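You operate a simulated robot arm through the tools that you are given. There is no shell and no other tool.

You run a simulated two-armed robot. Do the job below in one go: nothing can be reset, and whatever is moved stays where it is left.

TASK
On the ledge, fold the grey cloth in half.

It is judged by the outcome, as a careful person would: the job done as asked, and still so three seconds after it is handed in. It fails if anything else is knocked over, pushed out of place, dropped, spilled or broken. Flat cloth is picked up by pressing the open fingertips on it (5 to 10 N) and closing them slowly along it; thin cloth reads only 2 to 8 mm in the jaws.

THE ROBOT
Two 7-joint arms with two-finger parallel grippers on one trunk, on a base that drives. Base frame: it is fixed to the floor where the robot stands at the start and does not move with it; the origin is under the middle of the robot, x ahead of it, y to its left, z up. Units: m, rad, N and s.
The left shoulder is at the start at [0.05, 0.165, 1.03], the right one opposite. With the tool pointing down near the work surface each hand reaches from about 0.24 to 0.7 m from the robot's upright axis, wherever it stands, measured 20 degrees to its own side. Places, roughly: grey cloth [-2.25, 3.25, 0.75]; ledge [-2.3, 3, 0.8]. Payload 3.91 kg a hand.
The TCP of each hand is the grasp point between the finger pads, 0.03 m short of the fingertips. In the tool frame z runs along the fingers and y along their closing line. Largest opening 0.11 m; finger width 0.02, thickness 0.01; the body of the gripper, 0.048 by 0.112 m, starts 0.055 m behind the TCP.
Orientation is told as [roll, pitch, yaw] about the base's x, y, z axes, in that order, counted from this pose: with the fingers straight down and closing along the base's y, the tool's x points along the base's -x, its y along +y and its z along -z.

THE INTERFACE
- The arms move only by the tool step_arm. It takes "left_rows", "right_rows" or both (then of equal length, played together; a hand with none holds still); each is a list of rows, each an object (a shift or turn left out is 0, a gripper value left out holds the last) with "translation": the shift along the base's x, y, z in m, a list of three; "rot": the turn, a rotation vector about the base's x, y, z in rad, a list of three; "jaw": the opening, from 0 (shut) to 1 (fully open). In form: [{"translation": [dx, dy, dz], "rot": [wx, wy, wz], "jaw": jaw}, ...]. A call has 1 to 20 rows; each row is the pose to reach, as a shift and turn from the pose commanded when the call began. A row lasts 0.2 s, in which the tool goes at most 0.05 m and 0.15 rad; a call with a longer step from one row to the next is refused whole, and so is a gripper value outside its range. Where a pose cannot be reached the arm comes as near as it can. A force on the tool above 40 N (or 10 N above the force at the start of the call, whichever is more), or a blocked arm, ends the call early, and 0.2 s more pass. The fingers move at their own pace (about 0.045 m/s each) and stop on an object; they squeeze with about 31 N. The grip force told is the motor's: it shows also when the fingers shut on nothing. Time passes only in rows, and 0.2 s behind the last, so rows that repeat a pose let the fingers close. It gives the time, the measured TCP pose, the force on the tool (base axes), the opening and the grip force at its end, in the units of the frame above (readings bear some noise), with the torque about the TCP (base axes, N m) and any sound that the robot's microphone picked up.
- Cameras (640 x 400 px; columns grow to the right, rows downward): "scene" is now at [0.1175, -0.0035, 1.2027]; the picture's right is [-0.04, -1.00, 0.00], its down [-0.56, 0.02, -0.83] and it looks along [0.83, -0.03, -0.56] (base axes); focal length 283 px, centre (320, 200). "left" rides on the left gripper at [0.072, -0.017, -0.103] in its tool frame; the picture's right is [0.23, 0.97, 0.00], its down [-0.76, 0.18, -0.62] and it looks along [-0.61, 0.14, 0.78] (tool axes); focal length 222 px, centre (320, 200). "right" rides on the right gripper at [0.072, 0.017, -0.103] in its tool frame; the picture's right is [-0.23, 0.97, 0.00], its down [-0.76, -0.18, -0.62] and it looks along [-0.61, -0.14, 0.78] (tool axes); focal length 222 px, centre (320, 200). There is no depth. A picture from a camera that has moved, and an enlarged one, comes with that camera's place and axes in the base frame and with its lens.
- capture(camera): a new picture of that camera. The clock stands still meanwhile.
- raise_lower(by): slides the trunk up (or, below 0, down) by that many m; the arms and the scene camera ride with it, the base frame stays. It gives what a move gives, with no picture.
- roll_base(legs): drives the robot by 1 to 6 legs, each [ahead, left, turn to the left] in m, m and rad, along the robot's own axes; the way and the turn of a leg run together, so that a leg with both is an arc; at most 1.5 m and 3.142 rad a leg. The arms and the cameras ride along, it lands a little off, and it stops where it bumps. It gives what a move gives.
- aim_head(pan, tilt): turns the head with the scene camera to pan (to the left, within 1.396 rad either way) and tilt (down, from -0.506 to 1.204), counted from straight ahead of the robot. It gives what a move gives.
- close_up(camera, box): a new picture of the part [left, top, right, bottom] of that camera's present view, enlarged. The clock stands still meanwhile.
- job_done(): hands the job in; it is judged then, once.

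Places have to be worked out from the pictures, the camera data and where the tool is seen. Open the grippers and draw the arms clear of the work before you hand the job in, unless the task says otherwise.

The tools are called after "Call:" by a JSON object that holds its "name" and its "arguments". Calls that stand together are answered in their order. step_arm: Moves the arms, as the interface text tells. Its arguments: {"type":"object","properties":{"left_rows":{"type":"array","items":{"type":"object","properties":{"translation":{"type":"array","items":{"type":"number"}},"rot":{"type":"array","items":{"type":"number"}},"jaw":{"type":"number"}}}},"right_rows":{"type":"array","items":{"type":"object","properties":{"translation":{"type":"array","items":{"type":"number"}},"rot":{"type":"array","items":{"type":"number"}},"jaw":{"type":"number"}}}}},"required":[]} The other tools are called the same way: raise_lower (by) slides the trunk up or down; roll_base (legs) drives the base; aim_head (pan, tilt) turns the head that bears the scene camera; capture (camera) takes a picture; close_up (camera, box) takes an enlarged picture of a part of a camera's view; job_done () hands the job in.

At the start:

```text
t: 0.0
left_position: [0.4575, 0.1483, 0.9778]
left_ee_rot: [0.0, 0.0, -0.001]
left_wrist_force: [-0.1, -0.4, 0.9]
left_wrist_torque: [-0.01, -0.01, 0.0]
left_opening: 0.11
left_finger_force: 0.1
right_position: [0.4895, -0.2031, 0.966]
right_ee_rot: [-0.002, 0.0, 0.001]
right_wrist_force: [-0.2, 0.2, 0.3]
right_wrist_torque: [0.0, -0.01, 0.02]
right_opening: 0.11
right_finger_force: 0.0
trunk travel left (down, up): [-0.25, 0.253]
robot x, y, heading: [-0.0021, 0.003, 0.003]
head pan, tilt: [-0.04, 0.59]
```

scene: 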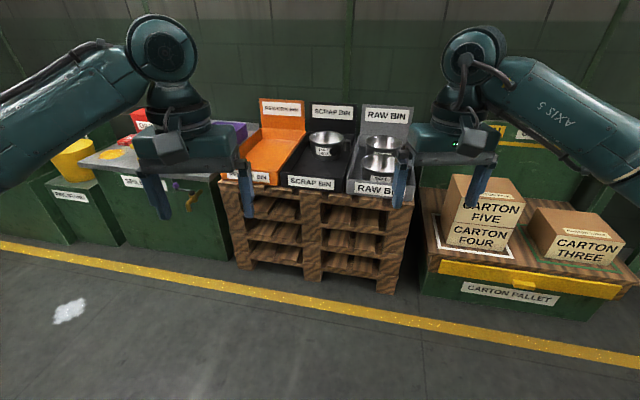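
right: 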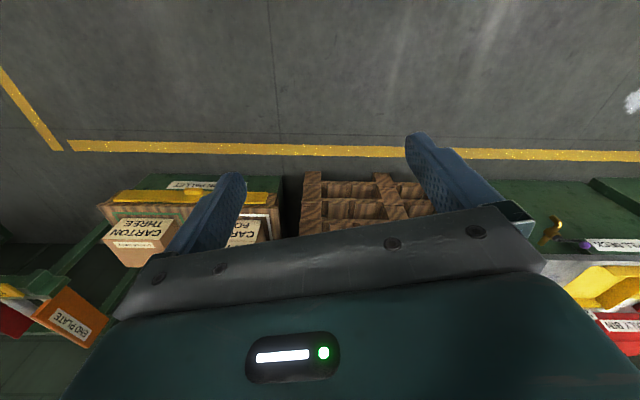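
left: 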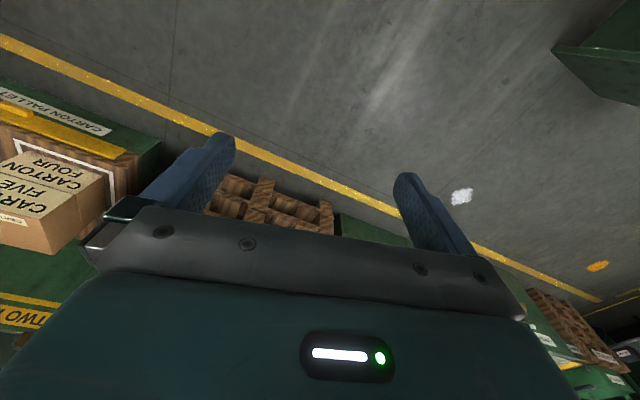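

The cloth is behind and to the left, out of view now. I look left with the head before planning the drive.

Call:
{"name": "aim_head", "arguments": {"pan": 1.39, "tilt": 0.3}}

Call:
{"name": "capture", "arguments": {"camera": "scene"}}

```text
t: 1.6
left_position: [0.4585, 0.1482, 0.9777]
left_ee_rot: [0.0, 0.0, -0.001]
left_wrist_force: [-1.4, 0.8, 0.3]
left_wrist_torque: [0.0, -0.04, 0.0]
left_opening: 0.1099
left_finger_force: 0.1
right_position: [0.49, -0.2015, 0.966]
right_ee_rot: [0.0, 0.0, 0.0]
right_wrist_force: [-0.5, 0.9, 0.7]
right_wrist_torque: [0.0, 0.02, 0.01]
right_opening: 0.1098
right_finger_force: 0.0
trunk travel left (down, up): [-0.25, 0.253]
robot x, y, heading: [0.0, -0.0004, -0.003]
head pan, tilt: [1.389, 0.3]
```

```text
taken
camera scene: at [0.0458, 0.0918, 1.2293], right [0.98, -0.18, 0.0], down [-0.05, -0.29, -0.96], along [0.17, 0.94, -0.3], focal length 283 px, centre (320, 200)
```

scene: 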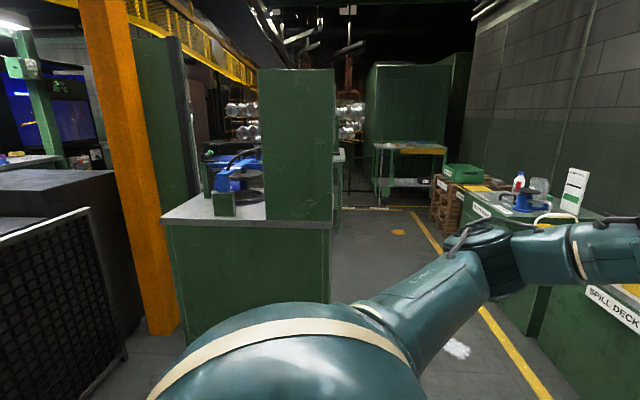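

A cabinet stands to the left, and the ledge must be behind it or beyond the orange post. I turn the robot in place to the left, with clear floor around, and look again.

Call:
{"name": "roll_base", "arguments": {"legs": [[0, 0, 1.3]]}}

Call:
{"name": "aim_head", "arguments": {"pan": 0.85, "tilt": 0.3}}

Call:
{"name": "capture", "arguments": {"camera": "scene"}}

Call:
{"name": "aim_head", "arguments": {"pan": 0.0, "tilt": 0.3}}

Call:
{"name": "capture", "arguments": {"camera": "scene"}}

```text
t: 5.2
left_position: [-0.0217, 0.4795, 0.9787]
left_ee_rot: [0.0, 0.0, 1.304]
left_wrist_force: [0.2, -0.1, -0.3]
left_wrist_torque: [0.0, -0.01, -0.01]
left_opening: 0.1101
left_finger_force: 0.1
right_position: [0.3232, 0.4184, 0.9656]
right_ee_rot: [-0.001, 0.0, 1.304]
right_wrist_force: [1.0, -0.1, -0.7]
right_wrist_torque: [0.03, -0.02, -0.05]
right_opening: 0.1101
right_finger_force: 0.1
trunk travel left (down, up): [-0.25, 0.253]
robot x, y, heading: [0.001, 0.0002, 1.303]
head pan, tilt: [1.389, 0.3]
```

```text
t: 6.1
left_position: [-0.0231, 0.4796, 0.9782]
left_ee_rot: [0.001, 0.0, 1.303]
left_wrist_force: [-0.4, -1.2, 0.7]
left_wrist_torque: [0.02, 0.0, -0.01]
left_opening: 0.1099
left_finger_force: 0.1
right_position: [0.3247, 0.4179, 0.9659]
right_ee_rot: [0.0, 0.0, 1.303]
right_wrist_force: [-0.3, 0.1, -0.2]
right_wrist_torque: [0.01, 0.02, -0.01]
right_opening: 0.1102
right_finger_force: 0.0
trunk travel left (down, up): [-0.25, 0.253]
robot x, y, heading: [0.0013, 0.002, 1.306]
head pan, tilt: [0.85, 0.3]
```

```text
taken
camera scene: at [-0.0441, 0.1062, 1.2293], right [0.83, 0.55, 0.0], down [0.16, -0.25, -0.96], along [-0.53, 0.8, -0.3], focal length 283 px, centre (320, 200)
```

scene: 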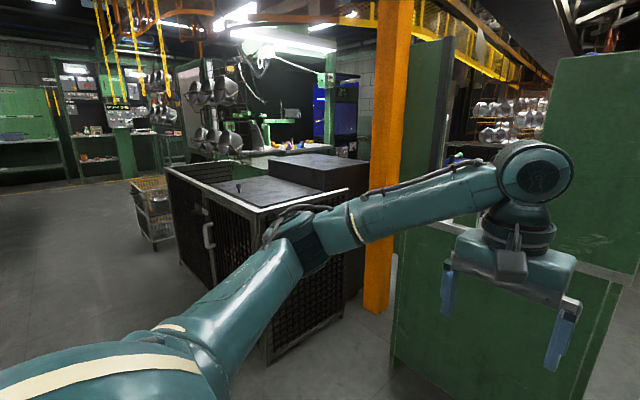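

```text
t: 7.3
left_position: [-0.0219, 0.48, 0.9785]
left_ee_rot: [-0.001, 0.0, 1.304]
left_wrist_force: [0.2, 0.4, 0.4]
left_wrist_torque: [-0.03, 0.03, 0.0]
left_opening: 0.1098
left_finger_force: 0.0
right_position: [0.3255, 0.4174, 0.9664]
right_ee_rot: [0.0, -0.001, 1.304]
right_wrist_force: [-0.4, -0.2, 0.8]
right_wrist_torque: [-0.01, 0.04, 0.0]
right_opening: 0.11
right_finger_force: 0.1
trunk travel left (down, up): [-0.25, 0.253]
robot x, y, heading: [-0.0003, -0.0025, 1.301]
head pan, tilt: [0.0, 0.3]
```

```text
taken
camera scene: at [0.0319, 0.1183, 1.2293], right [0.96, -0.26, 0.0], down [-0.08, -0.29, -0.96], along [0.25, 0.92, -0.3], focal length 283 px, centre (320, 200)
```

scene: 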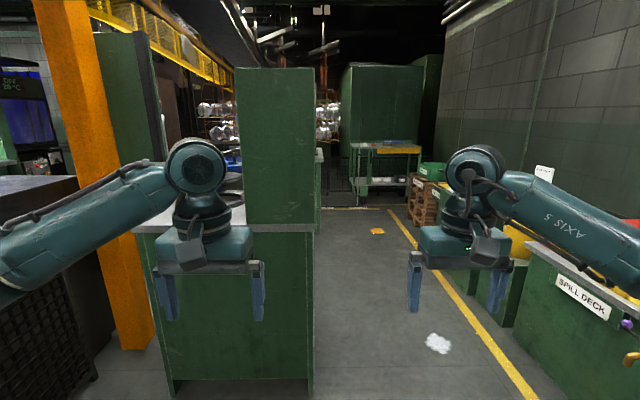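

The ledge seems to be the grey counter behind the dark crate and mesh cart. I enlarge that part to see how it can be approached.

Call:
{"name": "aim_head", "arguments": {"pan": 0.85, "tilt": 0.2}}

Call:
{"name": "close_up", "arguments": {"camera": "scene", "box": [100, 60, 420, 260]}}

Call:
{"name": "aim_head", "arguments": {"pan": 1.39, "tilt": 0.3}}

Call:
{"name": "capture", "arguments": {"camera": "scene"}}

```text
t: 8.5
left_position: [-0.0221, 0.4798, 0.9781]
left_ee_rot: [0.0, -0.001, 1.303]
left_wrist_force: [-0.9, 0.8, 0.6]
left_wrist_torque: [-0.02, -0.02, 0.0]
left_opening: 0.1101
left_finger_force: 0.1
right_position: [0.3247, 0.4183, 0.9663]
right_ee_rot: [0.0, 0.0, 1.304]
right_wrist_force: [-0.1, 0.5, -0.1]
right_wrist_torque: [0.01, -0.01, 0.04]
right_opening: 0.1104
right_finger_force: 0.1
trunk travel left (down, up): [-0.25, 0.253]
robot x, y, heading: [-0.0006, -0.0023, 1.304]
head pan, tilt: [0.85, 0.201]
```

```text
2.00 times, centred on (260, 160) of scene
camera zoom: at [-0.0439, 0.1061, 1.2385], right [0.84, 0.55, 0.0], down [0.11, -0.17, -0.98], along [-0.54, 0.82, -0.2], focal length 566 px, centre (440, 280)
```

zoom: 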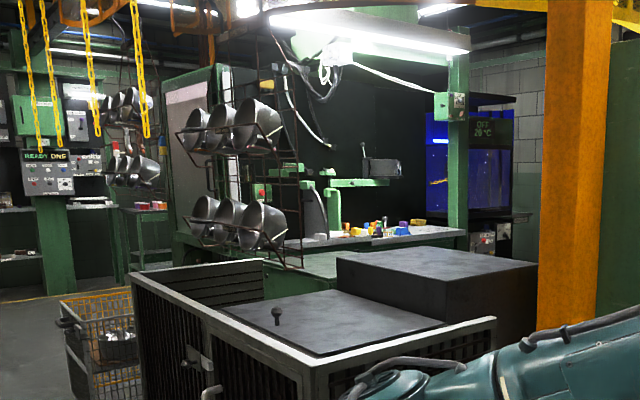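

```text
t: 9.4
left_position: [-0.0205, 0.48, 0.9785]
left_ee_rot: [0.0, 0.001, 1.304]
left_wrist_force: [-0.3, 0.3, 0.6]
left_wrist_torque: [0.03, 0.02, 0.02]
left_opening: 0.11
left_finger_force: 0.0
right_position: [0.3245, 0.4192, 0.9659]
right_ee_rot: [0.0, -0.001, 1.302]
right_wrist_force: [-0.4, 0.0, 0.0]
right_wrist_torque: [-0.02, 0.02, 0.0]
right_opening: 0.1104
right_finger_force: 0.0
trunk travel left (down, up): [-0.25, 0.253]
robot x, y, heading: [0.002, -0.0003, 1.304]
head pan, tilt: [1.389, 0.3]
```

```text
taken
camera scene: at [-0.0768, 0.0688, 1.2293], right [0.43, 0.9, 0.0], down [0.27, -0.13, -0.96], along [-0.86, 0.41, -0.3], focal length 283 px, centre (320, 200)
```

scene: 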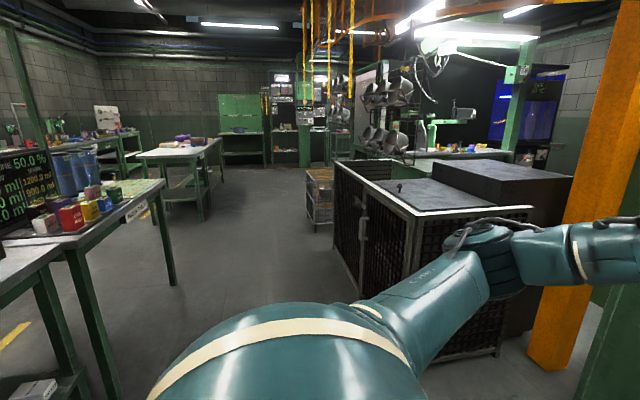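

The corridor west runs between the tables on the left and the mesh cart, and the ledge is the counter beyond the cart. I raise the trunk so the arms clear the table-height things, face west and look again.

Call:
{"name": "raise_lower", "arguments": {"by": 0.25}}

Call:
{"name": "roll_base", "arguments": {"legs": [[0, 0, 1.837]]}}

Call:
{"name": "aim_head", "arguments": {"pan": 0.0, "tilt": 0.45}}

Call:
{"name": "capture", "arguments": {"camera": "scene"}}

Call:
{"name": "aim_head", "arguments": {"pan": -0.8, "tilt": 0.45}}

Call:
{"name": "capture", "arguments": {"camera": "scene"}}

Call:
{"name": "aim_head", "arguments": {"pan": 0.8, "tilt": 0.45}}

Call:
{"name": "capture", "arguments": {"camera": "scene"}}

```text
t: 12.0
left_position: [-0.0216, 0.4798, 1.2285]
left_ee_rot: [0.0, 0.0, 1.303]
left_wrist_force: [0.9, 0.2, 0.4]
left_wrist_torque: [-0.01, -0.03, -0.02]
left_opening: 0.1099
left_finger_force: 0.1
right_position: [0.3233, 0.4171, 1.2159]
right_ee_rot: [0.001, -0.002, 1.305]
right_wrist_force: [0.1, -0.3, -0.2]
right_wrist_torque: [0.03, -0.03, 0.03]
right_opening: 0.11
right_finger_force: 0.0
trunk travel left (down, up): [-0.5, 0.003]
robot x, y, heading: [0.0031, -0.001, 1.306]
head pan, tilt: [1.389, 0.3]
```

```text
t: 16.8
left_position: [-0.4569, -0.147, 1.2287]
left_ee_rot: [0.001, 0.0, 3.14]
left_wrist_force: [-0.4, -0.1, -0.2]
left_wrist_torque: [0.02, 0.01, -0.02]
left_opening: 0.1101
left_finger_force: 0.2
right_position: [-0.4884, 0.2044, 1.2169]
right_ee_rot: [0.0, 0.0, 3.14]
right_wrist_force: [-0.3, -0.1, -0.3]
right_wrist_torque: [-0.01, 0.0, 0.01]
right_opening: 0.11
right_finger_force: 0.0
trunk travel left (down, up): [-0.5, 0.003]
robot x, y, heading: [-0.0012, 0.0002, 3.141]
head pan, tilt: [1.389, 0.3]
```

```text
t: 18.4
left_position: [-0.4573, -0.1467, 1.2286]
left_ee_rot: [-0.001, 0.001, 3.14]
left_wrist_force: [0.3, 0.0, 0.2]
left_wrist_torque: [-0.02, 0.02, 0.02]
left_opening: 0.1102
left_finger_force: 0.1
right_position: [-0.4881, 0.2032, 1.2155]
right_ee_rot: [0.002, -0.001, 3.141]
right_wrist_force: [0.0, -0.1, 0.3]
right_wrist_torque: [0.03, -0.02, -0.01]
right_opening: 0.1101
right_finger_force: 0.1
trunk travel left (down, up): [-0.5, 0.003]
robot x, y, heading: [0.0024, -0.0039, 3.141]
head pan, tilt: [0.0, 0.45]
```

```text
taken
camera scene: at [-0.1216, 0.0002, 1.4653], right [0.0, 1.0, 0.0], down [0.44, 0.0, -0.9], along [-0.9, 0.0, -0.44], focal length 283 px, centre (320, 200)
```

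scene: 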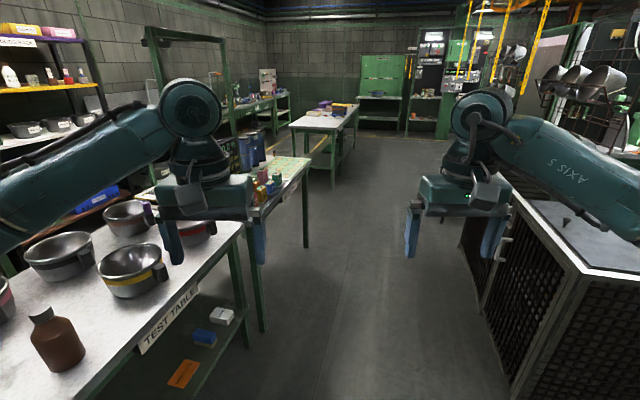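

```text
t: 19.5
left_position: [-0.4573, -0.1471, 1.2282]
left_ee_rot: [0.001, 0.0, 3.139]
left_wrist_force: [0.3, -0.6, -0.1]
left_wrist_torque: [-0.02, -0.01, -0.02]
left_opening: 0.1099
left_finger_force: 0.0
right_position: [-0.4884, 0.204, 1.216]
right_ee_rot: [0.0, -0.001, 3.14]
right_wrist_force: [-0.2, 0.0, 0.2]
right_wrist_torque: [-0.04, 0.0, 0.0]
right_opening: 0.1102
right_finger_force: 0.1
trunk travel left (down, up): [-0.5, 0.003]
robot x, y, heading: [0.0048, -0.0005, 3.139]
head pan, tilt: [-0.799, 0.45]
```

```text
taken
camera scene: at [-0.0937, 0.066, 1.4653], right [0.72, 0.7, 0.0], down [0.3, -0.31, -0.9], along [-0.63, 0.65, -0.44], focal length 283 px, centre (320, 200)
```

scene: 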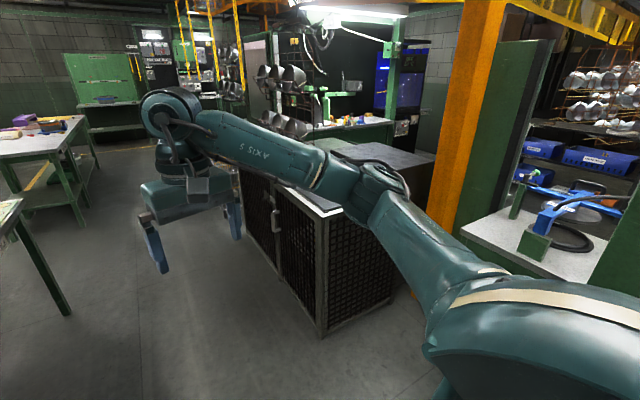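

```text
t: 21.2
left_position: [-0.4581, -0.1461, 1.2285]
left_ee_rot: [0.001, 0.0, 3.139]
left_wrist_force: [-0.1, 0.5, 0.6]
left_wrist_torque: [-0.02, 0.0, 0.0]
left_opening: 0.1101
left_finger_force: 0.0
right_position: [-0.4877, 0.2035, 1.2158]
right_ee_rot: [0.001, 0.001, 3.139]
right_wrist_force: [-0.6, 0.2, 0.3]
right_wrist_torque: [0.03, 0.0, 0.0]
right_opening: 0.1101
right_finger_force: 0.1
trunk travel left (down, up): [-0.5, 0.003]
robot x, y, heading: [0.0016, 0.0015, 3.142]
head pan, tilt: [0.799, 0.45]
```

```text
taken
camera scene: at [-0.094, -0.0656, 1.4653], right [-0.71, 0.7, 0.0], down [0.3, 0.31, -0.9], along [-0.63, -0.64, -0.44], focal length 283 px, centre (320, 200)
```

scene: 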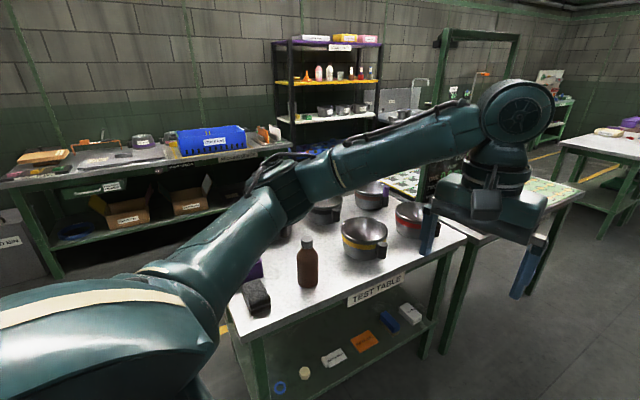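

The aisle is tilted about 0.21 rad and is about 1.2 m wide, with tables on the left and the mesh cart on the right. I align with it and drive 1.2 m along its middle, arms high.

Call:
{"name": "roll_base", "arguments": {"legs": [[0, 0, -0.21], [1.2, -0.08, 0]]}}

Call:
{"name": "aim_head", "arguments": {"pan": 0.0, "tilt": 0.45}}

Call:
{"name": "capture", "arguments": {"camera": "scene"}}

Call:
{"name": "aim_head", "arguments": {"pan": -0.9, "tilt": 0.45}}

Call:
{"name": "capture", "arguments": {"camera": "scene"}}

```text
t: 28.1
left_position: [-1.646, 0.2856, 1.2283]
left_ee_rot: [-0.001, 0.0, 2.928]
left_wrist_force: [-0.6, 0.5, -0.1]
left_wrist_torque: [0.01, 0.0, -0.01]
left_opening: 0.1097
left_finger_force: 0.1
right_position: [-1.602, 0.6345, 1.2156]
right_ee_rot: [0.0, 0.0, 2.93]
right_wrist_force: [0.7, -0.9, 0.4]
right_wrist_torque: [0.02, -0.02, -0.01]
right_opening: 0.1099
right_finger_force: 0.2
trunk travel left (down, up): [-0.5, 0.003]
robot x, y, heading: [-1.163, 0.3314, 2.929]
head pan, tilt: [0.799, 0.45]
```

```text
t: 29.2
left_position: [-1.6452, 0.2854, 1.2281]
left_ee_rot: [0.0, 0.0, 2.929]
left_wrist_force: [0.1, 0.3, 0.0]
left_wrist_torque: [0.0, 0.03, 0.01]
left_opening: 0.1101
left_finger_force: 0.1
right_position: [-1.602, 0.6349, 1.2163]
right_ee_rot: [-0.001, -0.001, 2.928]
right_wrist_force: [0.5, 0.1, 0.0]
right_wrist_torque: [0.01, -0.02, 0.01]
right_opening: 0.1102
right_finger_force: 0.0
trunk travel left (down, up): [-0.5, 0.003]
robot x, y, heading: [-1.1662, 0.3305, 2.928]
head pan, tilt: [0.0, 0.45]
```

```text
taken
camera scene: at [-1.2859, 0.3592, 1.4653], right [0.21, 0.98, 0.0], down [0.43, -0.09, -0.9], along [-0.88, 0.19, -0.44], focal length 283 px, centre (320, 200)
```

scene: 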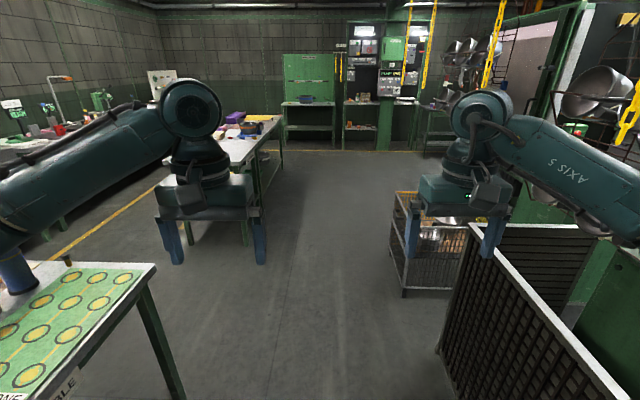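

```text
t: 30.4
left_position: [-1.6456, 0.2863, 1.2279]
left_ee_rot: [0.0, 0.0, 2.927]
left_wrist_force: [0.8, -0.8, 0.2]
left_wrist_torque: [0.0, -0.04, 0.0]
left_opening: 0.1099
left_finger_force: 0.1
right_position: [-1.6021, 0.6351, 1.217]
right_ee_rot: [0.0, 0.0, 2.929]
right_wrist_force: [0.0, 0.0, -0.4]
right_wrist_torque: [-0.06, 0.02, -0.02]
right_opening: 0.11
right_finger_force: 0.1
trunk travel left (down, up): [-0.5, 0.003]
robot x, y, heading: [-1.1696, 0.3362, 2.929]
head pan, tilt: [-0.901, 0.45]
```

```text
taken
camera scene: at [-1.2367, 0.4223, 1.4653], right [0.9, 0.44, 0.0], down [0.19, -0.39, -0.9], along [-0.4, 0.81, -0.44], focal length 283 px, centre (320, 200)
```

scene: 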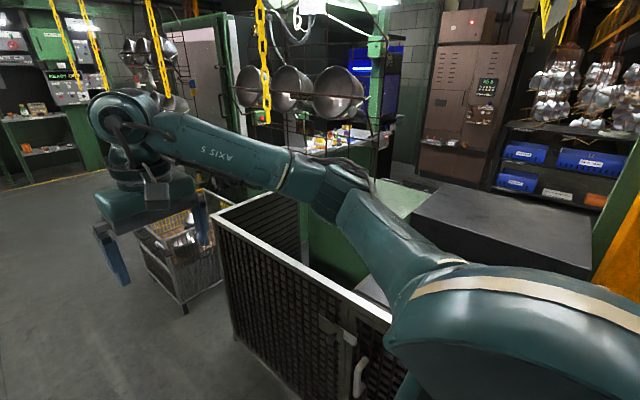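

I see a rack with pans and yellow chains near the ledge. I enlarge that view to find the ledge and cloth.

Call:
{"name": "close_up", "arguments": {"camera": "scene", "box": [200, 0, 440, 250]}}

Call:
{"name": "aim_head", "arguments": {"pan": -1.2, "tilt": 0.2}}

Call:
{"name": "capture", "arguments": {"camera": "scene"}}

Call:
{"name": "aim_head", "arguments": {"pan": -0.5, "tilt": 0.1}}

Call:
{"name": "capture", "arguments": {"camera": "scene"}}

```text
1.60 times, centred on (320, 125) of scene
camera zoom: at [-1.2367, 0.4223, 1.4653], right [0.9, 0.44, 0.0], down [0.19, -0.39, -0.9], along [-0.4, 0.81, -0.44], focal length 453 px, centre (320, 320)
```

zoom: 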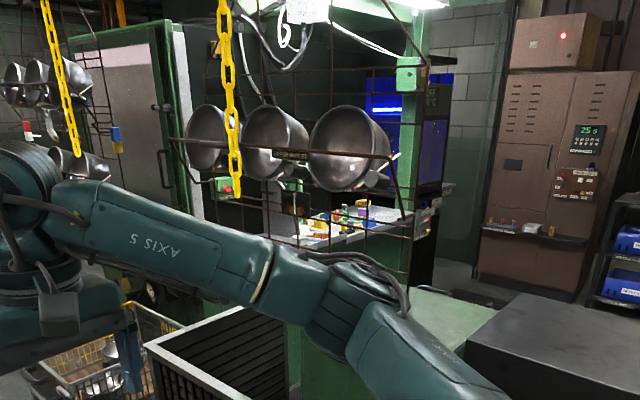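

```text
t: 31.2
left_position: [-1.6457, 0.286, 1.229]
left_ee_rot: [-0.001, -0.001, 2.929]
left_wrist_force: [-0.6, -0.1, 0.0]
left_wrist_torque: [0.02, 0.02, 0.0]
left_opening: 0.11
left_finger_force: 0.0
right_position: [-1.6017, 0.635, 1.2155]
right_ee_rot: [0.001, 0.0, 2.928]
right_wrist_force: [0.7, -0.8, 0.7]
right_wrist_torque: [0.0, -0.02, 0.0]
right_opening: 0.11
right_finger_force: 0.0
trunk travel left (down, up): [-0.5, 0.003]
robot x, y, heading: [-1.1683, 0.3317, 2.928]
head pan, tilt: [-1.201, 0.201]
```

```text
taken
camera scene: at [-1.2107, 0.4319, 1.4885], right [0.99, 0.16, 0.0], down [0.03, -0.2, -0.98], along [-0.15, 0.97, -0.2], focal length 283 px, centre (320, 200)
```

scene: 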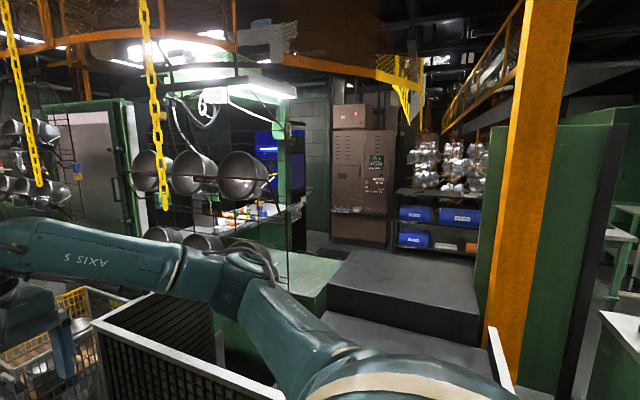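

```text
t: 32.3
left_position: [-1.6459, 0.2855, 1.2289]
left_ee_rot: [-0.002, 0.002, 2.927]
left_wrist_force: [-0.7, 0.5, 0.5]
left_wrist_torque: [-0.04, 0.01, 0.02]
left_opening: 0.1101
left_finger_force: 0.1
right_position: [-1.6019, 0.6358, 1.2178]
right_ee_rot: [0.0, -0.001, 2.929]
right_wrist_force: [0.0, -0.6, -0.6]
right_wrist_torque: [-0.03, -0.02, 0.01]
right_opening: 0.1099
right_finger_force: 0.0
trunk travel left (down, up): [-0.5, 0.003]
robot x, y, heading: [-1.17, 0.3376, 2.928]
head pan, tilt: [-0.499, 0.099]
```

```text
taken
camera scene: at [-1.2657, 0.4001, 1.4979], right [0.65, 0.76, 0.0], down [0.08, -0.07, -0.99], along [-0.75, 0.65, -0.1], focal length 283 px, centre (320, 200)
```

scene: 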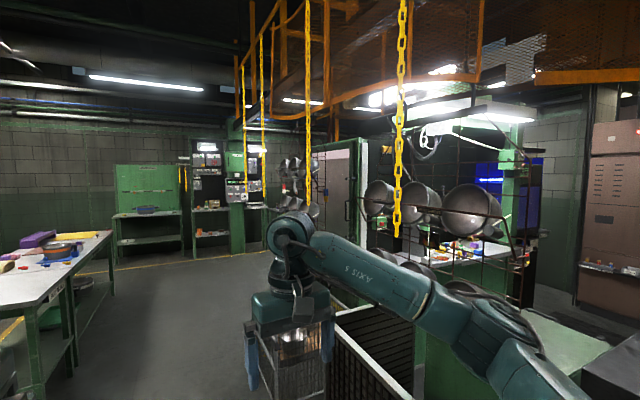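

The ledge should be the white counter with coloured parts, around column 470 here. I zoom in on it.

Call:
{"name": "close_up", "arguments": {"camera": "scene", "box": [380, 160, 560, 300]}}

Call:
{"name": "close_up", "arguments": {"camera": "scene", "box": [240, 60, 440, 240]}}

```text
2.86 times, centred on (470, 230) of scene
camera zoom: at [-1.2657, 0.4001, 1.4979], right [0.65, 0.76, 0.0], down [0.08, -0.07, -0.99], along [-0.75, 0.65, -0.1], focal length 808 px, centre (-109, 114)
```

zoom: 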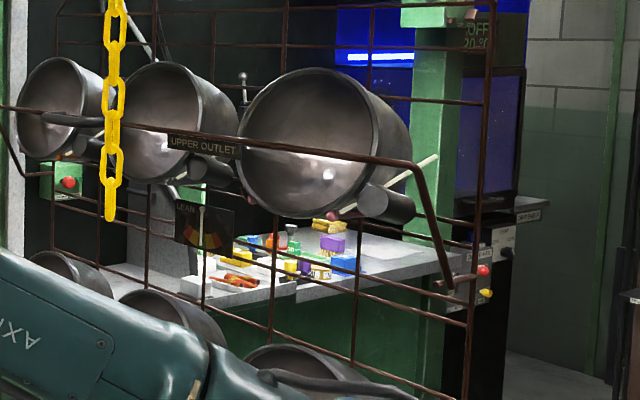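

```text
2.22 times, centred on (340, 150) of scene
camera zoom: at [-1.2657, 0.4001, 1.4979], right [0.65, 0.76, 0.0], down [0.08, -0.07, -0.99], along [-0.75, 0.65, -0.1], focal length 629 px, centre (276, 311)
```

zoom: 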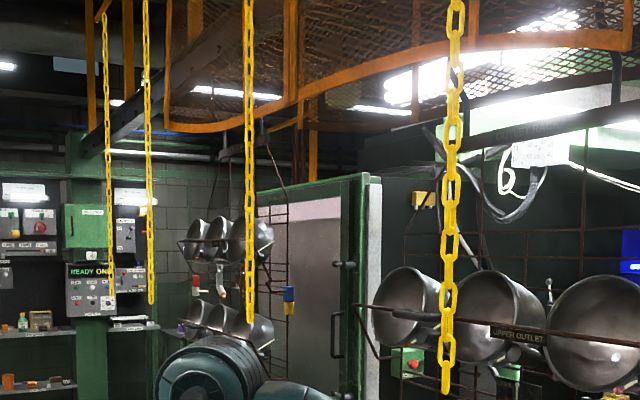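

The flat light patch at the right end of the counter, near (-2.15, 3.3), is probably the cloth. A yellow chain hangs near (-1.67, 1.0) down to z about 1.32, so I lower the trunk a little to pass under it and drive on to look into the bay from the west.

Call:
{"name": "raise_lower", "arguments": {"by": -0.12}}

Call:
{"name": "roll_base", "arguments": {"legs": [[1.0, 0.03, 0]]}}

Call:
{"name": "aim_head", "arguments": {"pan": -0.5, "tilt": 0.3}}

Call:
{"name": "capture", "arguments": {"camera": "scene"}}

Call:
{"name": "aim_head", "arguments": {"pan": -1.3, "tilt": 0.3}}

Call:
{"name": "capture", "arguments": {"camera": "scene"}}

```text
t: 33.8
left_position: [-1.6456, 0.287, 1.1097]
left_ee_rot: [0.0, 0.0, 2.929]
left_wrist_force: [0.1, -0.8, -0.6]
left_wrist_torque: [-0.02, 0.0, -0.02]
left_opening: 0.1097
left_finger_force: 0.1
right_position: [-1.6019, 0.6354, 1.0966]
right_ee_rot: [0.0, 0.0, 2.929]
right_wrist_force: [0.3, -0.1, -0.5]
right_wrist_torque: [-0.01, -0.01, 0.0]
right_opening: 0.1103
right_finger_force: 0.0
trunk travel left (down, up): [-0.38, 0.123]
robot x, y, heading: [-1.1663, 0.3314, 2.925]
head pan, tilt: [-0.499, 0.099]
```

```text
t: 39.0
left_position: [-2.6414, 0.4615, 1.1099]
left_ee_rot: [0.0, 0.0, 2.938]
left_wrist_force: [0.3, 0.2, -0.3]
left_wrist_torque: [0.0, 0.0, -0.01]
left_opening: 0.11
left_finger_force: 0.1
right_position: [-2.6008, 0.8116, 1.0965]
right_ee_rot: [0.001, -0.001, 2.938]
right_wrist_force: [0.9, -0.1, -0.1]
right_wrist_torque: [0.02, 0.03, 0.03]
right_opening: 0.1102
right_finger_force: 0.0
trunk travel left (down, up): [-0.38, 0.123]
robot x, y, heading: [-2.1651, 0.5157, 2.936]
head pan, tilt: [-0.499, 0.099]
```

```text
t: 39.8
left_position: [-2.6412, 0.4623, 1.1084]
left_ee_rot: [-0.001, 0.0, 2.938]
left_wrist_force: [-0.1, 0.0, 0.2]
left_wrist_torque: [-0.02, -0.02, -0.02]
left_opening: 0.1099
left_finger_force: 0.1
right_position: [-2.6014, 0.8124, 1.0957]
right_ee_rot: [-0.001, 0.0, 2.939]
right_wrist_force: [0.8, -0.9, -0.5]
right_wrist_torque: [-0.02, -0.02, 0.01]
right_opening: 0.11
right_finger_force: 0.1
trunk travel left (down, up): [-0.38, 0.123]
robot x, y, heading: [-2.1641, 0.5135, 2.938]
head pan, tilt: [-0.499, 0.3]
```

```text
taken
camera scene: at [-2.2633, 0.5802, 1.3593], right [0.65, 0.76, 0.0], down [0.23, -0.19, -0.96], along [-0.73, 0.62, -0.3], focal length 283 px, centre (320, 200)
```

scene: 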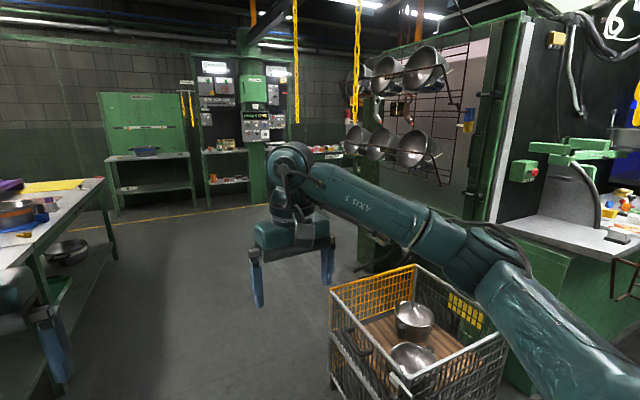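

```text
t: 40.9
left_position: [-2.641, 0.4617, 1.108]
left_ee_rot: [0.0, -0.001, 2.939]
left_wrist_force: [-0.3, 0.3, 0.6]
left_wrist_torque: [-0.02, 0.01, 0.01]
left_opening: 0.1102
left_finger_force: 0.0
right_position: [-2.6002, 0.8115, 1.0969]
right_ee_rot: [-0.001, 0.0, 2.938]
right_wrist_force: [0.7, 0.3, 0.2]
right_wrist_torque: [0.01, -0.01, 0.02]
right_opening: 0.11
right_finger_force: 0.1
trunk travel left (down, up): [-0.38, 0.123]
robot x, y, heading: [-2.1626, 0.5144, 2.938]
head pan, tilt: [-1.3, 0.3]
```

```text
taken
camera scene: at [-2.1984, 0.613, 1.3593], right [1.0, 0.07, 0.0], down [0.02, -0.29, -0.96], along [-0.06, 0.95, -0.3], focal length 283 px, centre (320, 200)
```

scene: 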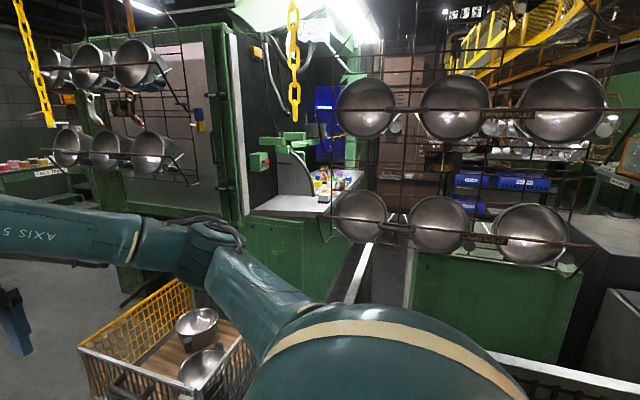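

From here the two pan racks and the counter between them are visible. I zoom on the gap toward the ledge.

Call:
{"name": "close_up", "arguments": {"camera": "scene", "box": [220, 100, 420, 300]}}

Call:
{"name": "close_up", "arguments": {"camera": "scene", "box": [400, 60, 640, 300]}}

```text
2.00 times, centred on (320, 200) of scene
camera zoom: at [-2.1984, 0.613, 1.3593], right [1.0, 0.07, 0.0], down [0.02, -0.29, -0.96], along [-0.06, 0.95, -0.3], focal length 566 px, centre (320, 200)
```

zoom: 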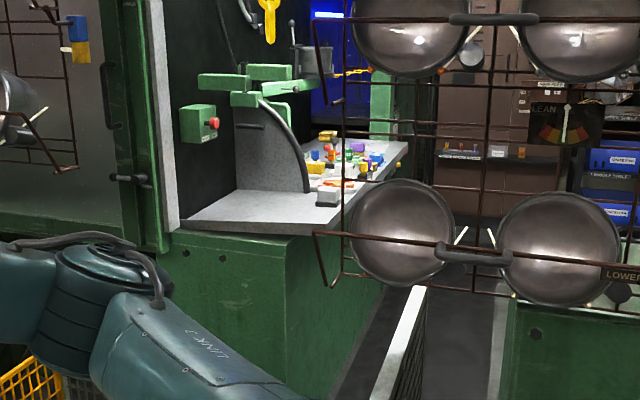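

```text
1.67 times, centred on (520, 180) of scene
camera zoom: at [-2.1984, 0.613, 1.3593], right [1.0, 0.07, 0.0], down [0.02, -0.29, -0.96], along [-0.06, 0.95, -0.3], focal length 472 px, centre (-13, 233)
```

zoom: 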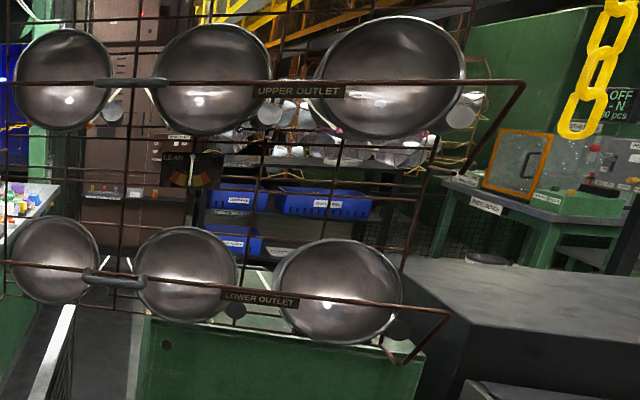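

The ledge's open side faces east, and its south end is blocked by the mesh cart, so I must reach it from the bay north of the dark box, through the east corridor. I back out along the aisle the way I came and turn to look north up that corridor.

Call:
{"name": "roll_base", "arguments": {"legs": [[-1.0, 0.0, 0], [-1.0, 0.0, 0], [-0.3, 0, 0]]}}

Call:
{"name": "roll_base", "arguments": {"legs": [[-0.3, 0, 0]]}}

Call:
{"name": "aim_head", "arguments": {"pan": -1.39, "tilt": 0.4}}

Call:
{"name": "capture", "arguments": {"camera": "scene"}}

```text
t: 52.5
left_position: [-0.3885, 0.0013, 1.1085]
left_ee_rot: [0.001, 0.001, 2.945]
left_wrist_force: [-0.2, 0.1, 1.1]
left_wrist_torque: [0.01, 0.03, -0.01]
left_opening: 0.11
left_finger_force: 0.1
right_position: [-0.3511, 0.3518, 1.0972]
right_ee_rot: [0.0, 0.001, 2.944]
right_wrist_force: [0.5, 1.0, 0.4]
right_wrist_torque: [0.04, -0.01, -0.03]
right_opening: 0.1101
right_finger_force: 0.1
trunk travel left (down, up): [-0.38, 0.123]
robot x, y, heading: [0.0872, 0.0563, 2.944]
head pan, tilt: [-1.3, 0.3]
```

```text
t: 54.5
left_position: [-0.094, -0.0579, 1.1092]
left_ee_rot: [-0.001, 0.0, 2.946]
left_wrist_force: [0.5, 0.0, 0.1]
left_wrist_torque: [0.01, 0.04, 0.0]
left_opening: 0.1102
left_finger_force: 0.1
right_position: [-0.0568, 0.2931, 1.0962]
right_ee_rot: [-0.002, -0.001, 2.946]
right_wrist_force: [-0.3, 0.1, 0.3]
right_wrist_torque: [0.0, -0.02, 0.02]
right_opening: 0.1099
right_finger_force: 0.1
trunk travel left (down, up): [-0.38, 0.123]
robot x, y, heading: [0.3829, -0.0009, 2.95]
head pan, tilt: [-1.3, 0.3]
```

```text
t: 55.2
left_position: [-0.0939, -0.0572, 1.1082]
left_ee_rot: [-0.001, 0.0, 2.948]
left_wrist_force: [-0.1, -0.5, -0.3]
left_wrist_torque: [0.02, -0.01, -0.01]
left_opening: 0.1102
left_finger_force: 0.1
right_position: [-0.0573, 0.2921, 1.0967]
right_ee_rot: [-0.001, -0.001, 2.943]
right_wrist_force: [-1.0, 0.1, 0.3]
right_wrist_torque: [-0.02, -0.02, 0.01]
right_opening: 0.11
right_finger_force: 0.0
trunk travel left (down, up): [-0.38, 0.123]
robot x, y, heading: [0.3826, -0.0006, 2.945]
head pan, tilt: [-1.389, 0.4]
```

```text
taken
camera scene: at [0.3551, 0.0965, 1.35], right [1.0, -0.01, 0.0], down [-0.01, -0.39, -0.92], along [0.01, 0.92, -0.39], focal length 283 px, centre (320, 200)
```

scene: 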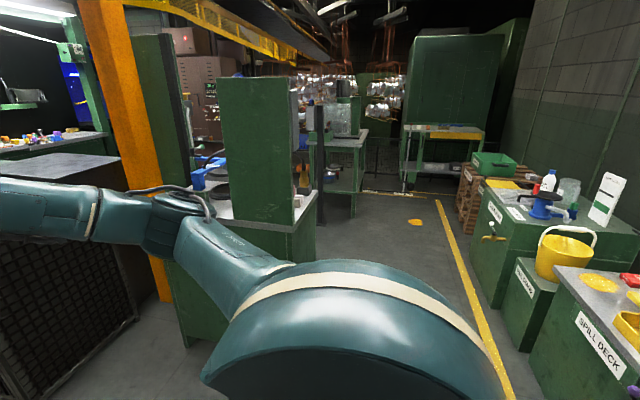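

The corridor runs north between the cabinet (with the tall green panel) and the spill-deck boxes. I keep facing west and will strafe north, so I first draw the hands in by 0.13 m to keep clear of the cabinet.

Call:
{"name": "step_arm", "arguments": {"left_rows": [{"translation": [0.032, -0.008, 0]}, {"translation": [0.063, -0.016, 0]}, {"translation": [0.095, -0.024, 0]}, {"translation": [0.126, -0.032, 0]}], "right_rows": [{"translation": [0.032, -0.008, 0]}, {"translation": [0.063, -0.016, 0]}, {"translation": [0.095, -0.024, 0]}, {"translation": [0.126, -0.032, 0]}]}}

Call:
{"name": "roll_base", "arguments": {"legs": [[0, 0, -0.056], [-0.15, -0.45, 0], [-0.13, -0.3, 0]]}}

Call:
{"name": "capture", "arguments": {"camera": "scene"}}

```text
t: 56.2
left_position: [0.033, -0.0896, 1.1092]
left_ee_rot: [-0.001, 0.001, 2.948]
left_wrist_force: [0.7, -0.1, -0.3]
left_wrist_torque: [-0.02, 0.03, 0.0]
left_opening: 0.1101
left_finger_force: 0.0
right_position: [0.07, 0.2606, 1.0948]
right_ee_rot: [-0.001, 0.0, 2.944]
right_wrist_force: [0.1, -0.4, 0.1]
right_wrist_torque: [0.03, 0.02, -0.03]
right_opening: 0.1099
right_finger_force: 0.0
trunk travel left (down, up): [-0.38, 0.123]
robot x, y, heading: [0.3845, -0.0022, 2.944]
head pan, tilt: [-1.389, 0.4]
```

```text
t: 63.9
left_position: [0.4861, 0.5866, 1.1075]
left_ee_rot: [0.001, -0.001, 2.889]
left_wrist_force: [0.1, 0.8, -0.1]
left_wrist_torque: [0.04, 0.0, -0.04]
left_opening: 0.11
left_finger_force: 0.0
right_position: [0.5423, 0.9333, 1.0937]
right_ee_rot: [-0.001, 0.0, 2.889]
right_wrist_force: [0.1, 0.0, -0.6]
right_wrist_torque: [-0.02, -0.04, -0.03]
right_opening: 0.1098
right_finger_force: 0.0
trunk travel left (down, up): [-0.38, 0.123]
robot x, y, heading: [0.8369, 0.6559, 2.89]
head pan, tilt: [-1.389, 0.4]
```

```text
taken
camera scene: at [0.8184, 0.7536, 1.35], right [1.0, -0.07, 0.0], down [-0.03, -0.39, -0.92], along [0.07, 0.92, -0.39], focal length 283 px, centre (320, 200)
```

scene: 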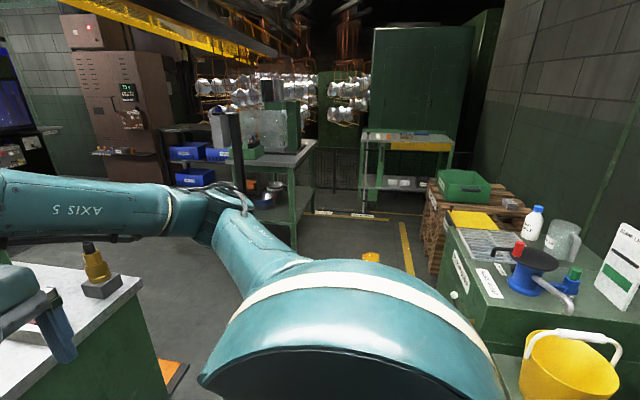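

The passage opens west behind the cabinet, up to the table with the glass case. I strafe another 0.95 m north and then look west.

Call:
{"name": "roll_base", "arguments": {"legs": [[0, -0.95, 0]]}}

Call:
{"name": "aim_head", "arguments": {"pan": 0.0, "tilt": 0.4}}

Call:
{"name": "capture", "arguments": {"camera": "scene"}}

Call:
{"name": "aim_head", "arguments": {"pan": -0.7, "tilt": 0.4}}

Call:
{"name": "capture", "arguments": {"camera": "scene"}}

```text
t: 71.7
left_position: [0.7041, 1.4516, 1.1077]
left_ee_rot: [0.0, 0.001, 2.881]
left_wrist_force: [-1.1, -0.3, -0.3]
left_wrist_torque: [0.01, -0.01, 0.01]
left_opening: 0.1101
left_finger_force: 0.1
right_position: [0.7638, 1.8003, 1.0946]
right_ee_rot: [-0.001, 0.0, 2.879]
right_wrist_force: [0.1, -0.6, 0.6]
right_wrist_torque: [-0.01, 0.04, 0.0]
right_opening: 0.11
right_finger_force: 0.0
trunk travel left (down, up): [-0.38, 0.123]
robot x, y, heading: [1.061, 1.5194, 2.878]
head pan, tilt: [-1.389, 0.4]
stopped in leg 1: the robot was blocked; the commanded pose is now the measured one
```

```text
t: 73.3
left_position: [0.7058, 1.4523, 1.1076]
left_ee_rot: [0.0, 0.001, 2.882]
left_wrist_force: [0.0, -0.1, 0.0]
left_wrist_torque: [0.0, -0.01, -0.04]
left_opening: 0.1099
left_finger_force: 0.0
right_position: [0.7649, 1.7998, 1.0946]
right_ee_rot: [0.001, 0.0, 2.88]
right_wrist_force: [0.6, 0.2, -0.2]
right_wrist_torque: [0.0, -0.02, 0.0]
right_opening: 0.1103
right_finger_force: 0.1
trunk travel left (down, up): [-0.38, 0.123]
robot x, y, heading: [1.0625, 1.5199, 2.876]
head pan, tilt: [0.0, 0.4]
```

```text
taken
camera scene: at [0.9428, 1.5495, 1.35], right [0.26, 0.97, 0.0], down [0.38, -0.1, -0.92], along [-0.89, 0.24, -0.39], focal length 283 px, centre (320, 200)
```

scene: 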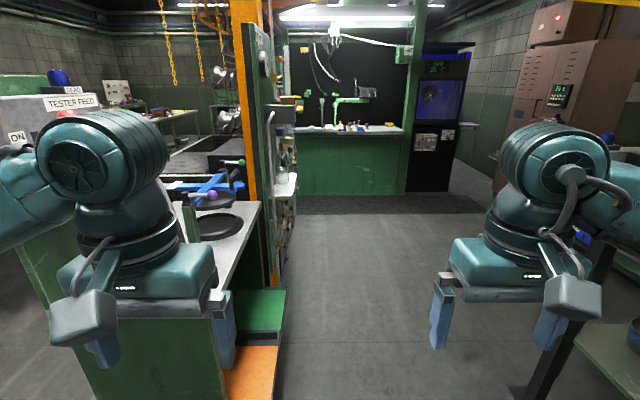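

```text
t: 74.3
left_position: [0.7059, 1.4526, 1.1072]
left_ee_rot: [0.001, 0.0, 2.881]
left_wrist_force: [-1.4, 0.4, 0.3]
left_wrist_torque: [-0.01, 0.01, 0.0]
left_opening: 0.1101
left_finger_force: 0.0
right_position: [0.7638, 1.7988, 1.0937]
right_ee_rot: [0.001, 0.0, 2.88]
right_wrist_force: [0.0, 0.3, 0.2]
right_wrist_torque: [-0.01, 0.0, 0.02]
right_opening: 0.1099
right_finger_force: 0.1
trunk travel left (down, up): [-0.38, 0.123]
robot x, y, heading: [1.0607, 1.5177, 2.883]
head pan, tilt: [-0.7, 0.4]
```

```text
taken
camera scene: at [0.9791, 1.6014, 1.35], right [0.82, 0.57, 0.0], down [0.22, -0.32, -0.92], along [-0.53, 0.75, -0.39], focal length 283 px, centre (320, 200)
```

scene: 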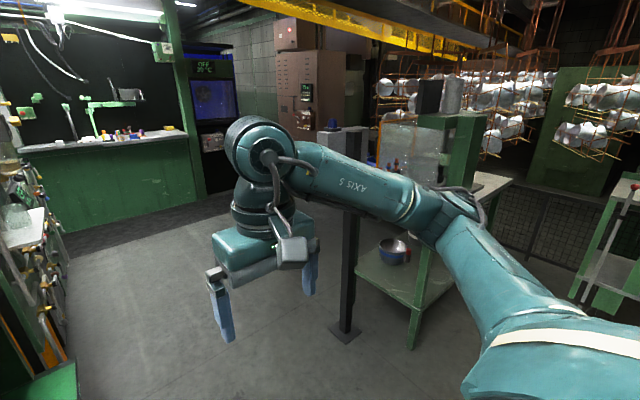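

The strafe was blocked after 0.89 m, probably the base's rear corner at the boxes on the right. I look down to the right side to see what touches.

Call:
{"name": "aim_head", "arguments": {"pan": -1.39, "tilt": 0.6}}

Call:
{"name": "capture", "arguments": {"camera": "scene"}}

```text
t: 75.4
left_position: [0.7054, 1.4524, 1.1084]
left_ee_rot: [0.0, 0.001, 2.882]
left_wrist_force: [-0.7, 0.2, 0.3]
left_wrist_torque: [-0.02, 0.02, 0.0]
left_opening: 0.1099
left_finger_force: 0.0
right_position: [0.7641, 1.7997, 1.094]
right_ee_rot: [0.001, 0.0, 2.879]
right_wrist_force: [-0.2, -0.1, 0.1]
right_wrist_torque: [-0.01, -0.01, -0.01]
right_opening: 0.11
right_finger_force: 0.1
trunk travel left (down, up): [-0.38, 0.123]
robot x, y, heading: [1.0614, 1.5205, 2.881]
head pan, tilt: [-1.389, 0.6]
```

```text
taken
camera scene: at [1.0392, 1.6136, 1.3318], right [1.0, -0.08, 0.0], down [-0.04, -0.56, -0.83], along [0.06, 0.82, -0.56], focal length 283 px, centre (320, 200)
```

scene: 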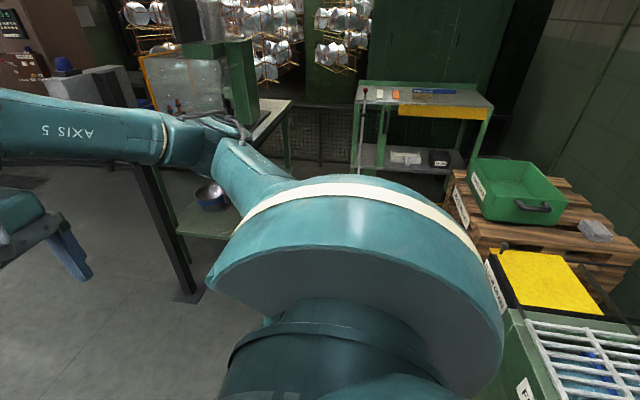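

The green machine box at the right-rear (its face about 0.25 m behind the base centre) blocked the base. I move 0.15 m ahead (west) off it, then 0.3 m right to the middle of the passage mouth.

Call:
{"name": "roll_base", "arguments": {"legs": [[0.15, 0, 0], [0, -0.3, 0]]}}

Call:
{"name": "capture", "arguments": {"camera": "scene"}}

Call:
{"name": "aim_head", "arguments": {"pan": 0.0, "tilt": 0.5}}

Call:
{"name": "capture", "arguments": {"camera": "scene"}}

```text
t: 79.6
left_position: [0.6373, 1.7821, 1.1087]
left_ee_rot: [-0.001, 0.0, 2.886]
left_wrist_force: [-0.8, 0.0, 1.2]
left_wrist_torque: [0.02, 0.03, 0.03]
left_opening: 0.1101
left_finger_force: 0.0
right_position: [0.6979, 2.129, 1.0954]
right_ee_rot: [-0.002, 0.0, 2.881]
right_wrist_force: [-0.7, 0.3, 0.4]
right_wrist_torque: [0.03, 0.0, -0.04]
right_opening: 0.1099
right_finger_force: 0.1
trunk travel left (down, up): [-0.38, 0.123]
robot x, y, heading: [0.9929, 1.8492, 2.878]
head pan, tilt: [-1.389, 0.6]
```

```text
taken
camera scene: at [0.9717, 1.9435, 1.3318], right [1.0, -0.08, 0.0], down [-0.04, -0.56, -0.82], along [0.06, 0.82, -0.57], focal length 283 px, centre (320, 200)
```

scene: 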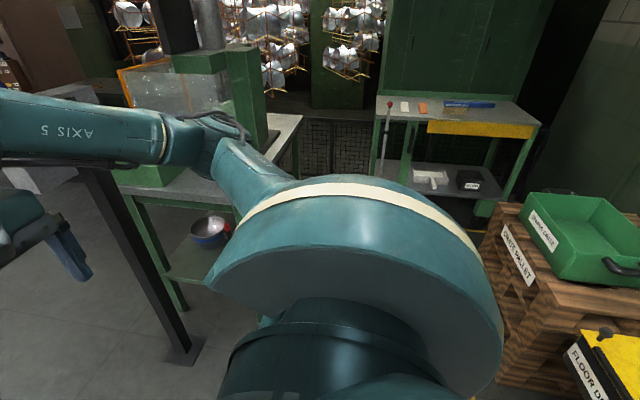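

```text
t: 81.1
left_position: [0.6368, 1.7816, 1.108]
left_ee_rot: [0.001, 0.001, 2.883]
left_wrist_force: [0.8, 0.0, 0.0]
left_wrist_torque: [-0.02, 0.01, 0.01]
left_opening: 0.1101
left_finger_force: 0.2
right_position: [0.697, 2.1295, 1.094]
right_ee_rot: [-0.001, 0.002, 2.883]
right_wrist_force: [-0.1, 0.1, -0.6]
right_wrist_torque: [0.0, 0.0, 0.03]
right_opening: 0.11
right_finger_force: 0.2
trunk travel left (down, up): [-0.38, 0.123]
robot x, y, heading: [0.9952, 1.8497, 2.885]
head pan, tilt: [0.0, 0.499]
```

```text
taken
camera scene: at [0.8769, 1.8786, 1.3409], right [0.26, 0.97, 0.0], down [0.46, -0.12, -0.88], along [-0.85, 0.23, -0.48], focal length 283 px, centre (320, 200)
```

scene: 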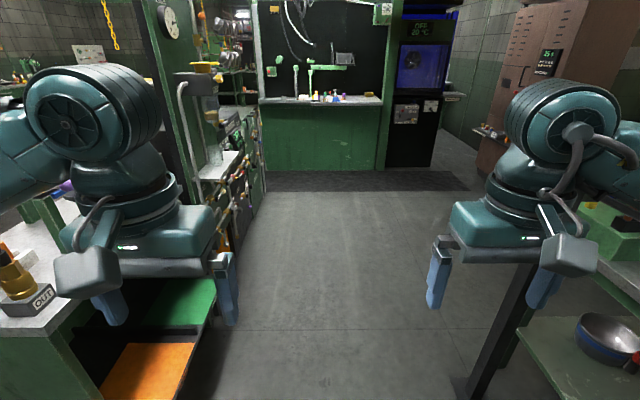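

The passage is about 1.1–1.2 m wide but my elbows span nearly that, so I turn to face north here and will go through sideways (front to back I am only about 0.75 m).

Call:
{"name": "roll_base", "arguments": {"legs": [[0, 0, -1.57]]}}

Call:
{"name": "aim_head", "arguments": {"pan": 1.39, "tilt": 0.5}}

Call:
{"name": "capture", "arguments": {"camera": "scene"}}

Call:
{"name": "aim_head", "arguments": {"pan": 0.3, "tilt": 0.7}}

Call:
{"name": "capture", "arguments": {"camera": "scene"}}

```text
t: 85.3
left_position: [0.9232, 2.2027, 1.1083]
left_ee_rot: [0.0, 0.001, 1.323]
left_wrist_force: [0.3, 0.0, -1.1]
left_wrist_torque: [0.0, 0.0, 0.0]
left_opening: 0.1098
left_finger_force: 0.0
right_position: [1.2717, 2.147, 1.0942]
right_ee_rot: [0.0, 0.0, 1.322]
right_wrist_force: [0.9, -0.3, 0.2]
right_wrist_torque: [0.0, 0.0, -0.02]
right_opening: 0.1098
right_finger_force: 0.1
trunk travel left (down, up): [-0.38, 0.123]
robot x, y, heading: [0.995, 1.8471, 1.326]
head pan, tilt: [0.0, 0.499]
```

```text
t: 86.9
left_position: [0.9236, 2.2028, 1.1087]
left_ee_rot: [0.001, 0.0, 1.323]
left_wrist_force: [0.1, 0.7, 0.0]
left_wrist_torque: [-0.02, 0.0, 0.0]
left_opening: 0.1103
left_finger_force: 0.0
right_position: [1.2717, 2.148, 1.0947]
right_ee_rot: [0.001, -0.001, 1.32]
right_wrist_force: [-0.1, -1.0, 0.1]
right_wrist_torque: [0.02, 0.01, 0.02]
right_opening: 0.1102
right_finger_force: 0.1
trunk travel left (down, up): [-0.38, 0.123]
robot x, y, heading: [0.9898, 1.8486, 1.323]
head pan, tilt: [1.389, 0.499]
```

```text
taken
camera scene: at [0.9177, 1.914, 1.3409], right [0.42, 0.91, 0.0], down [0.44, -0.2, -0.88], along [-0.8, 0.37, -0.48], focal length 283 px, centre (320, 200)
```

scene: 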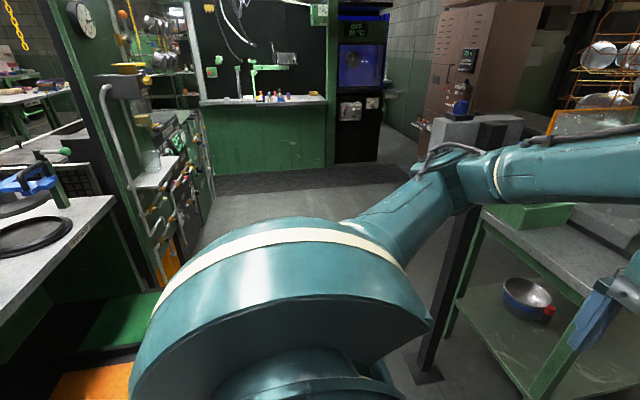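

```text
t: 88.2
left_position: [0.9227, 2.2035, 1.1086]
left_ee_rot: [0.0, 0.0, 1.323]
left_wrist_force: [0.8, 0.0, 0.0]
left_wrist_torque: [0.0, -0.04, -0.02]
left_opening: 0.1099
left_finger_force: 0.1
right_position: [1.2722, 2.1475, 1.0955]
right_ee_rot: [0.001, 0.0, 1.32]
right_wrist_force: [-0.5, 0.7, -0.3]
right_wrist_torque: [0.02, -0.01, 0.0]
right_opening: 0.11
right_finger_force: 0.1
trunk travel left (down, up): [-0.38, 0.123]
robot x, y, heading: [0.9939, 1.8446, 1.324]
head pan, tilt: [0.3, 0.7]
```

```text
taken
camera scene: at [0.9958, 1.9609, 1.3232], right [1.0, 0.05, 0.0], down [0.03, -0.64, -0.77], along [-0.04, 0.76, -0.64], focal length 283 px, centre (320, 200)
```

scene: 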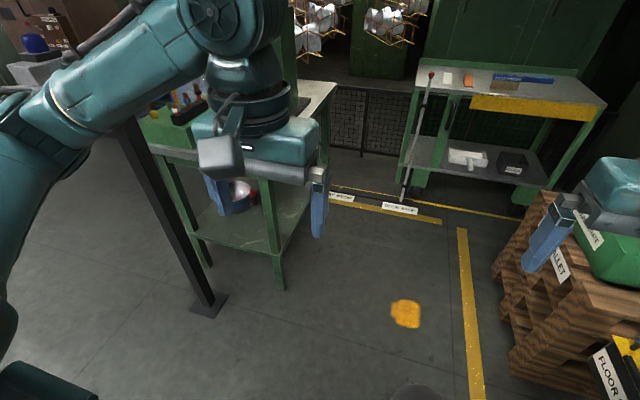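

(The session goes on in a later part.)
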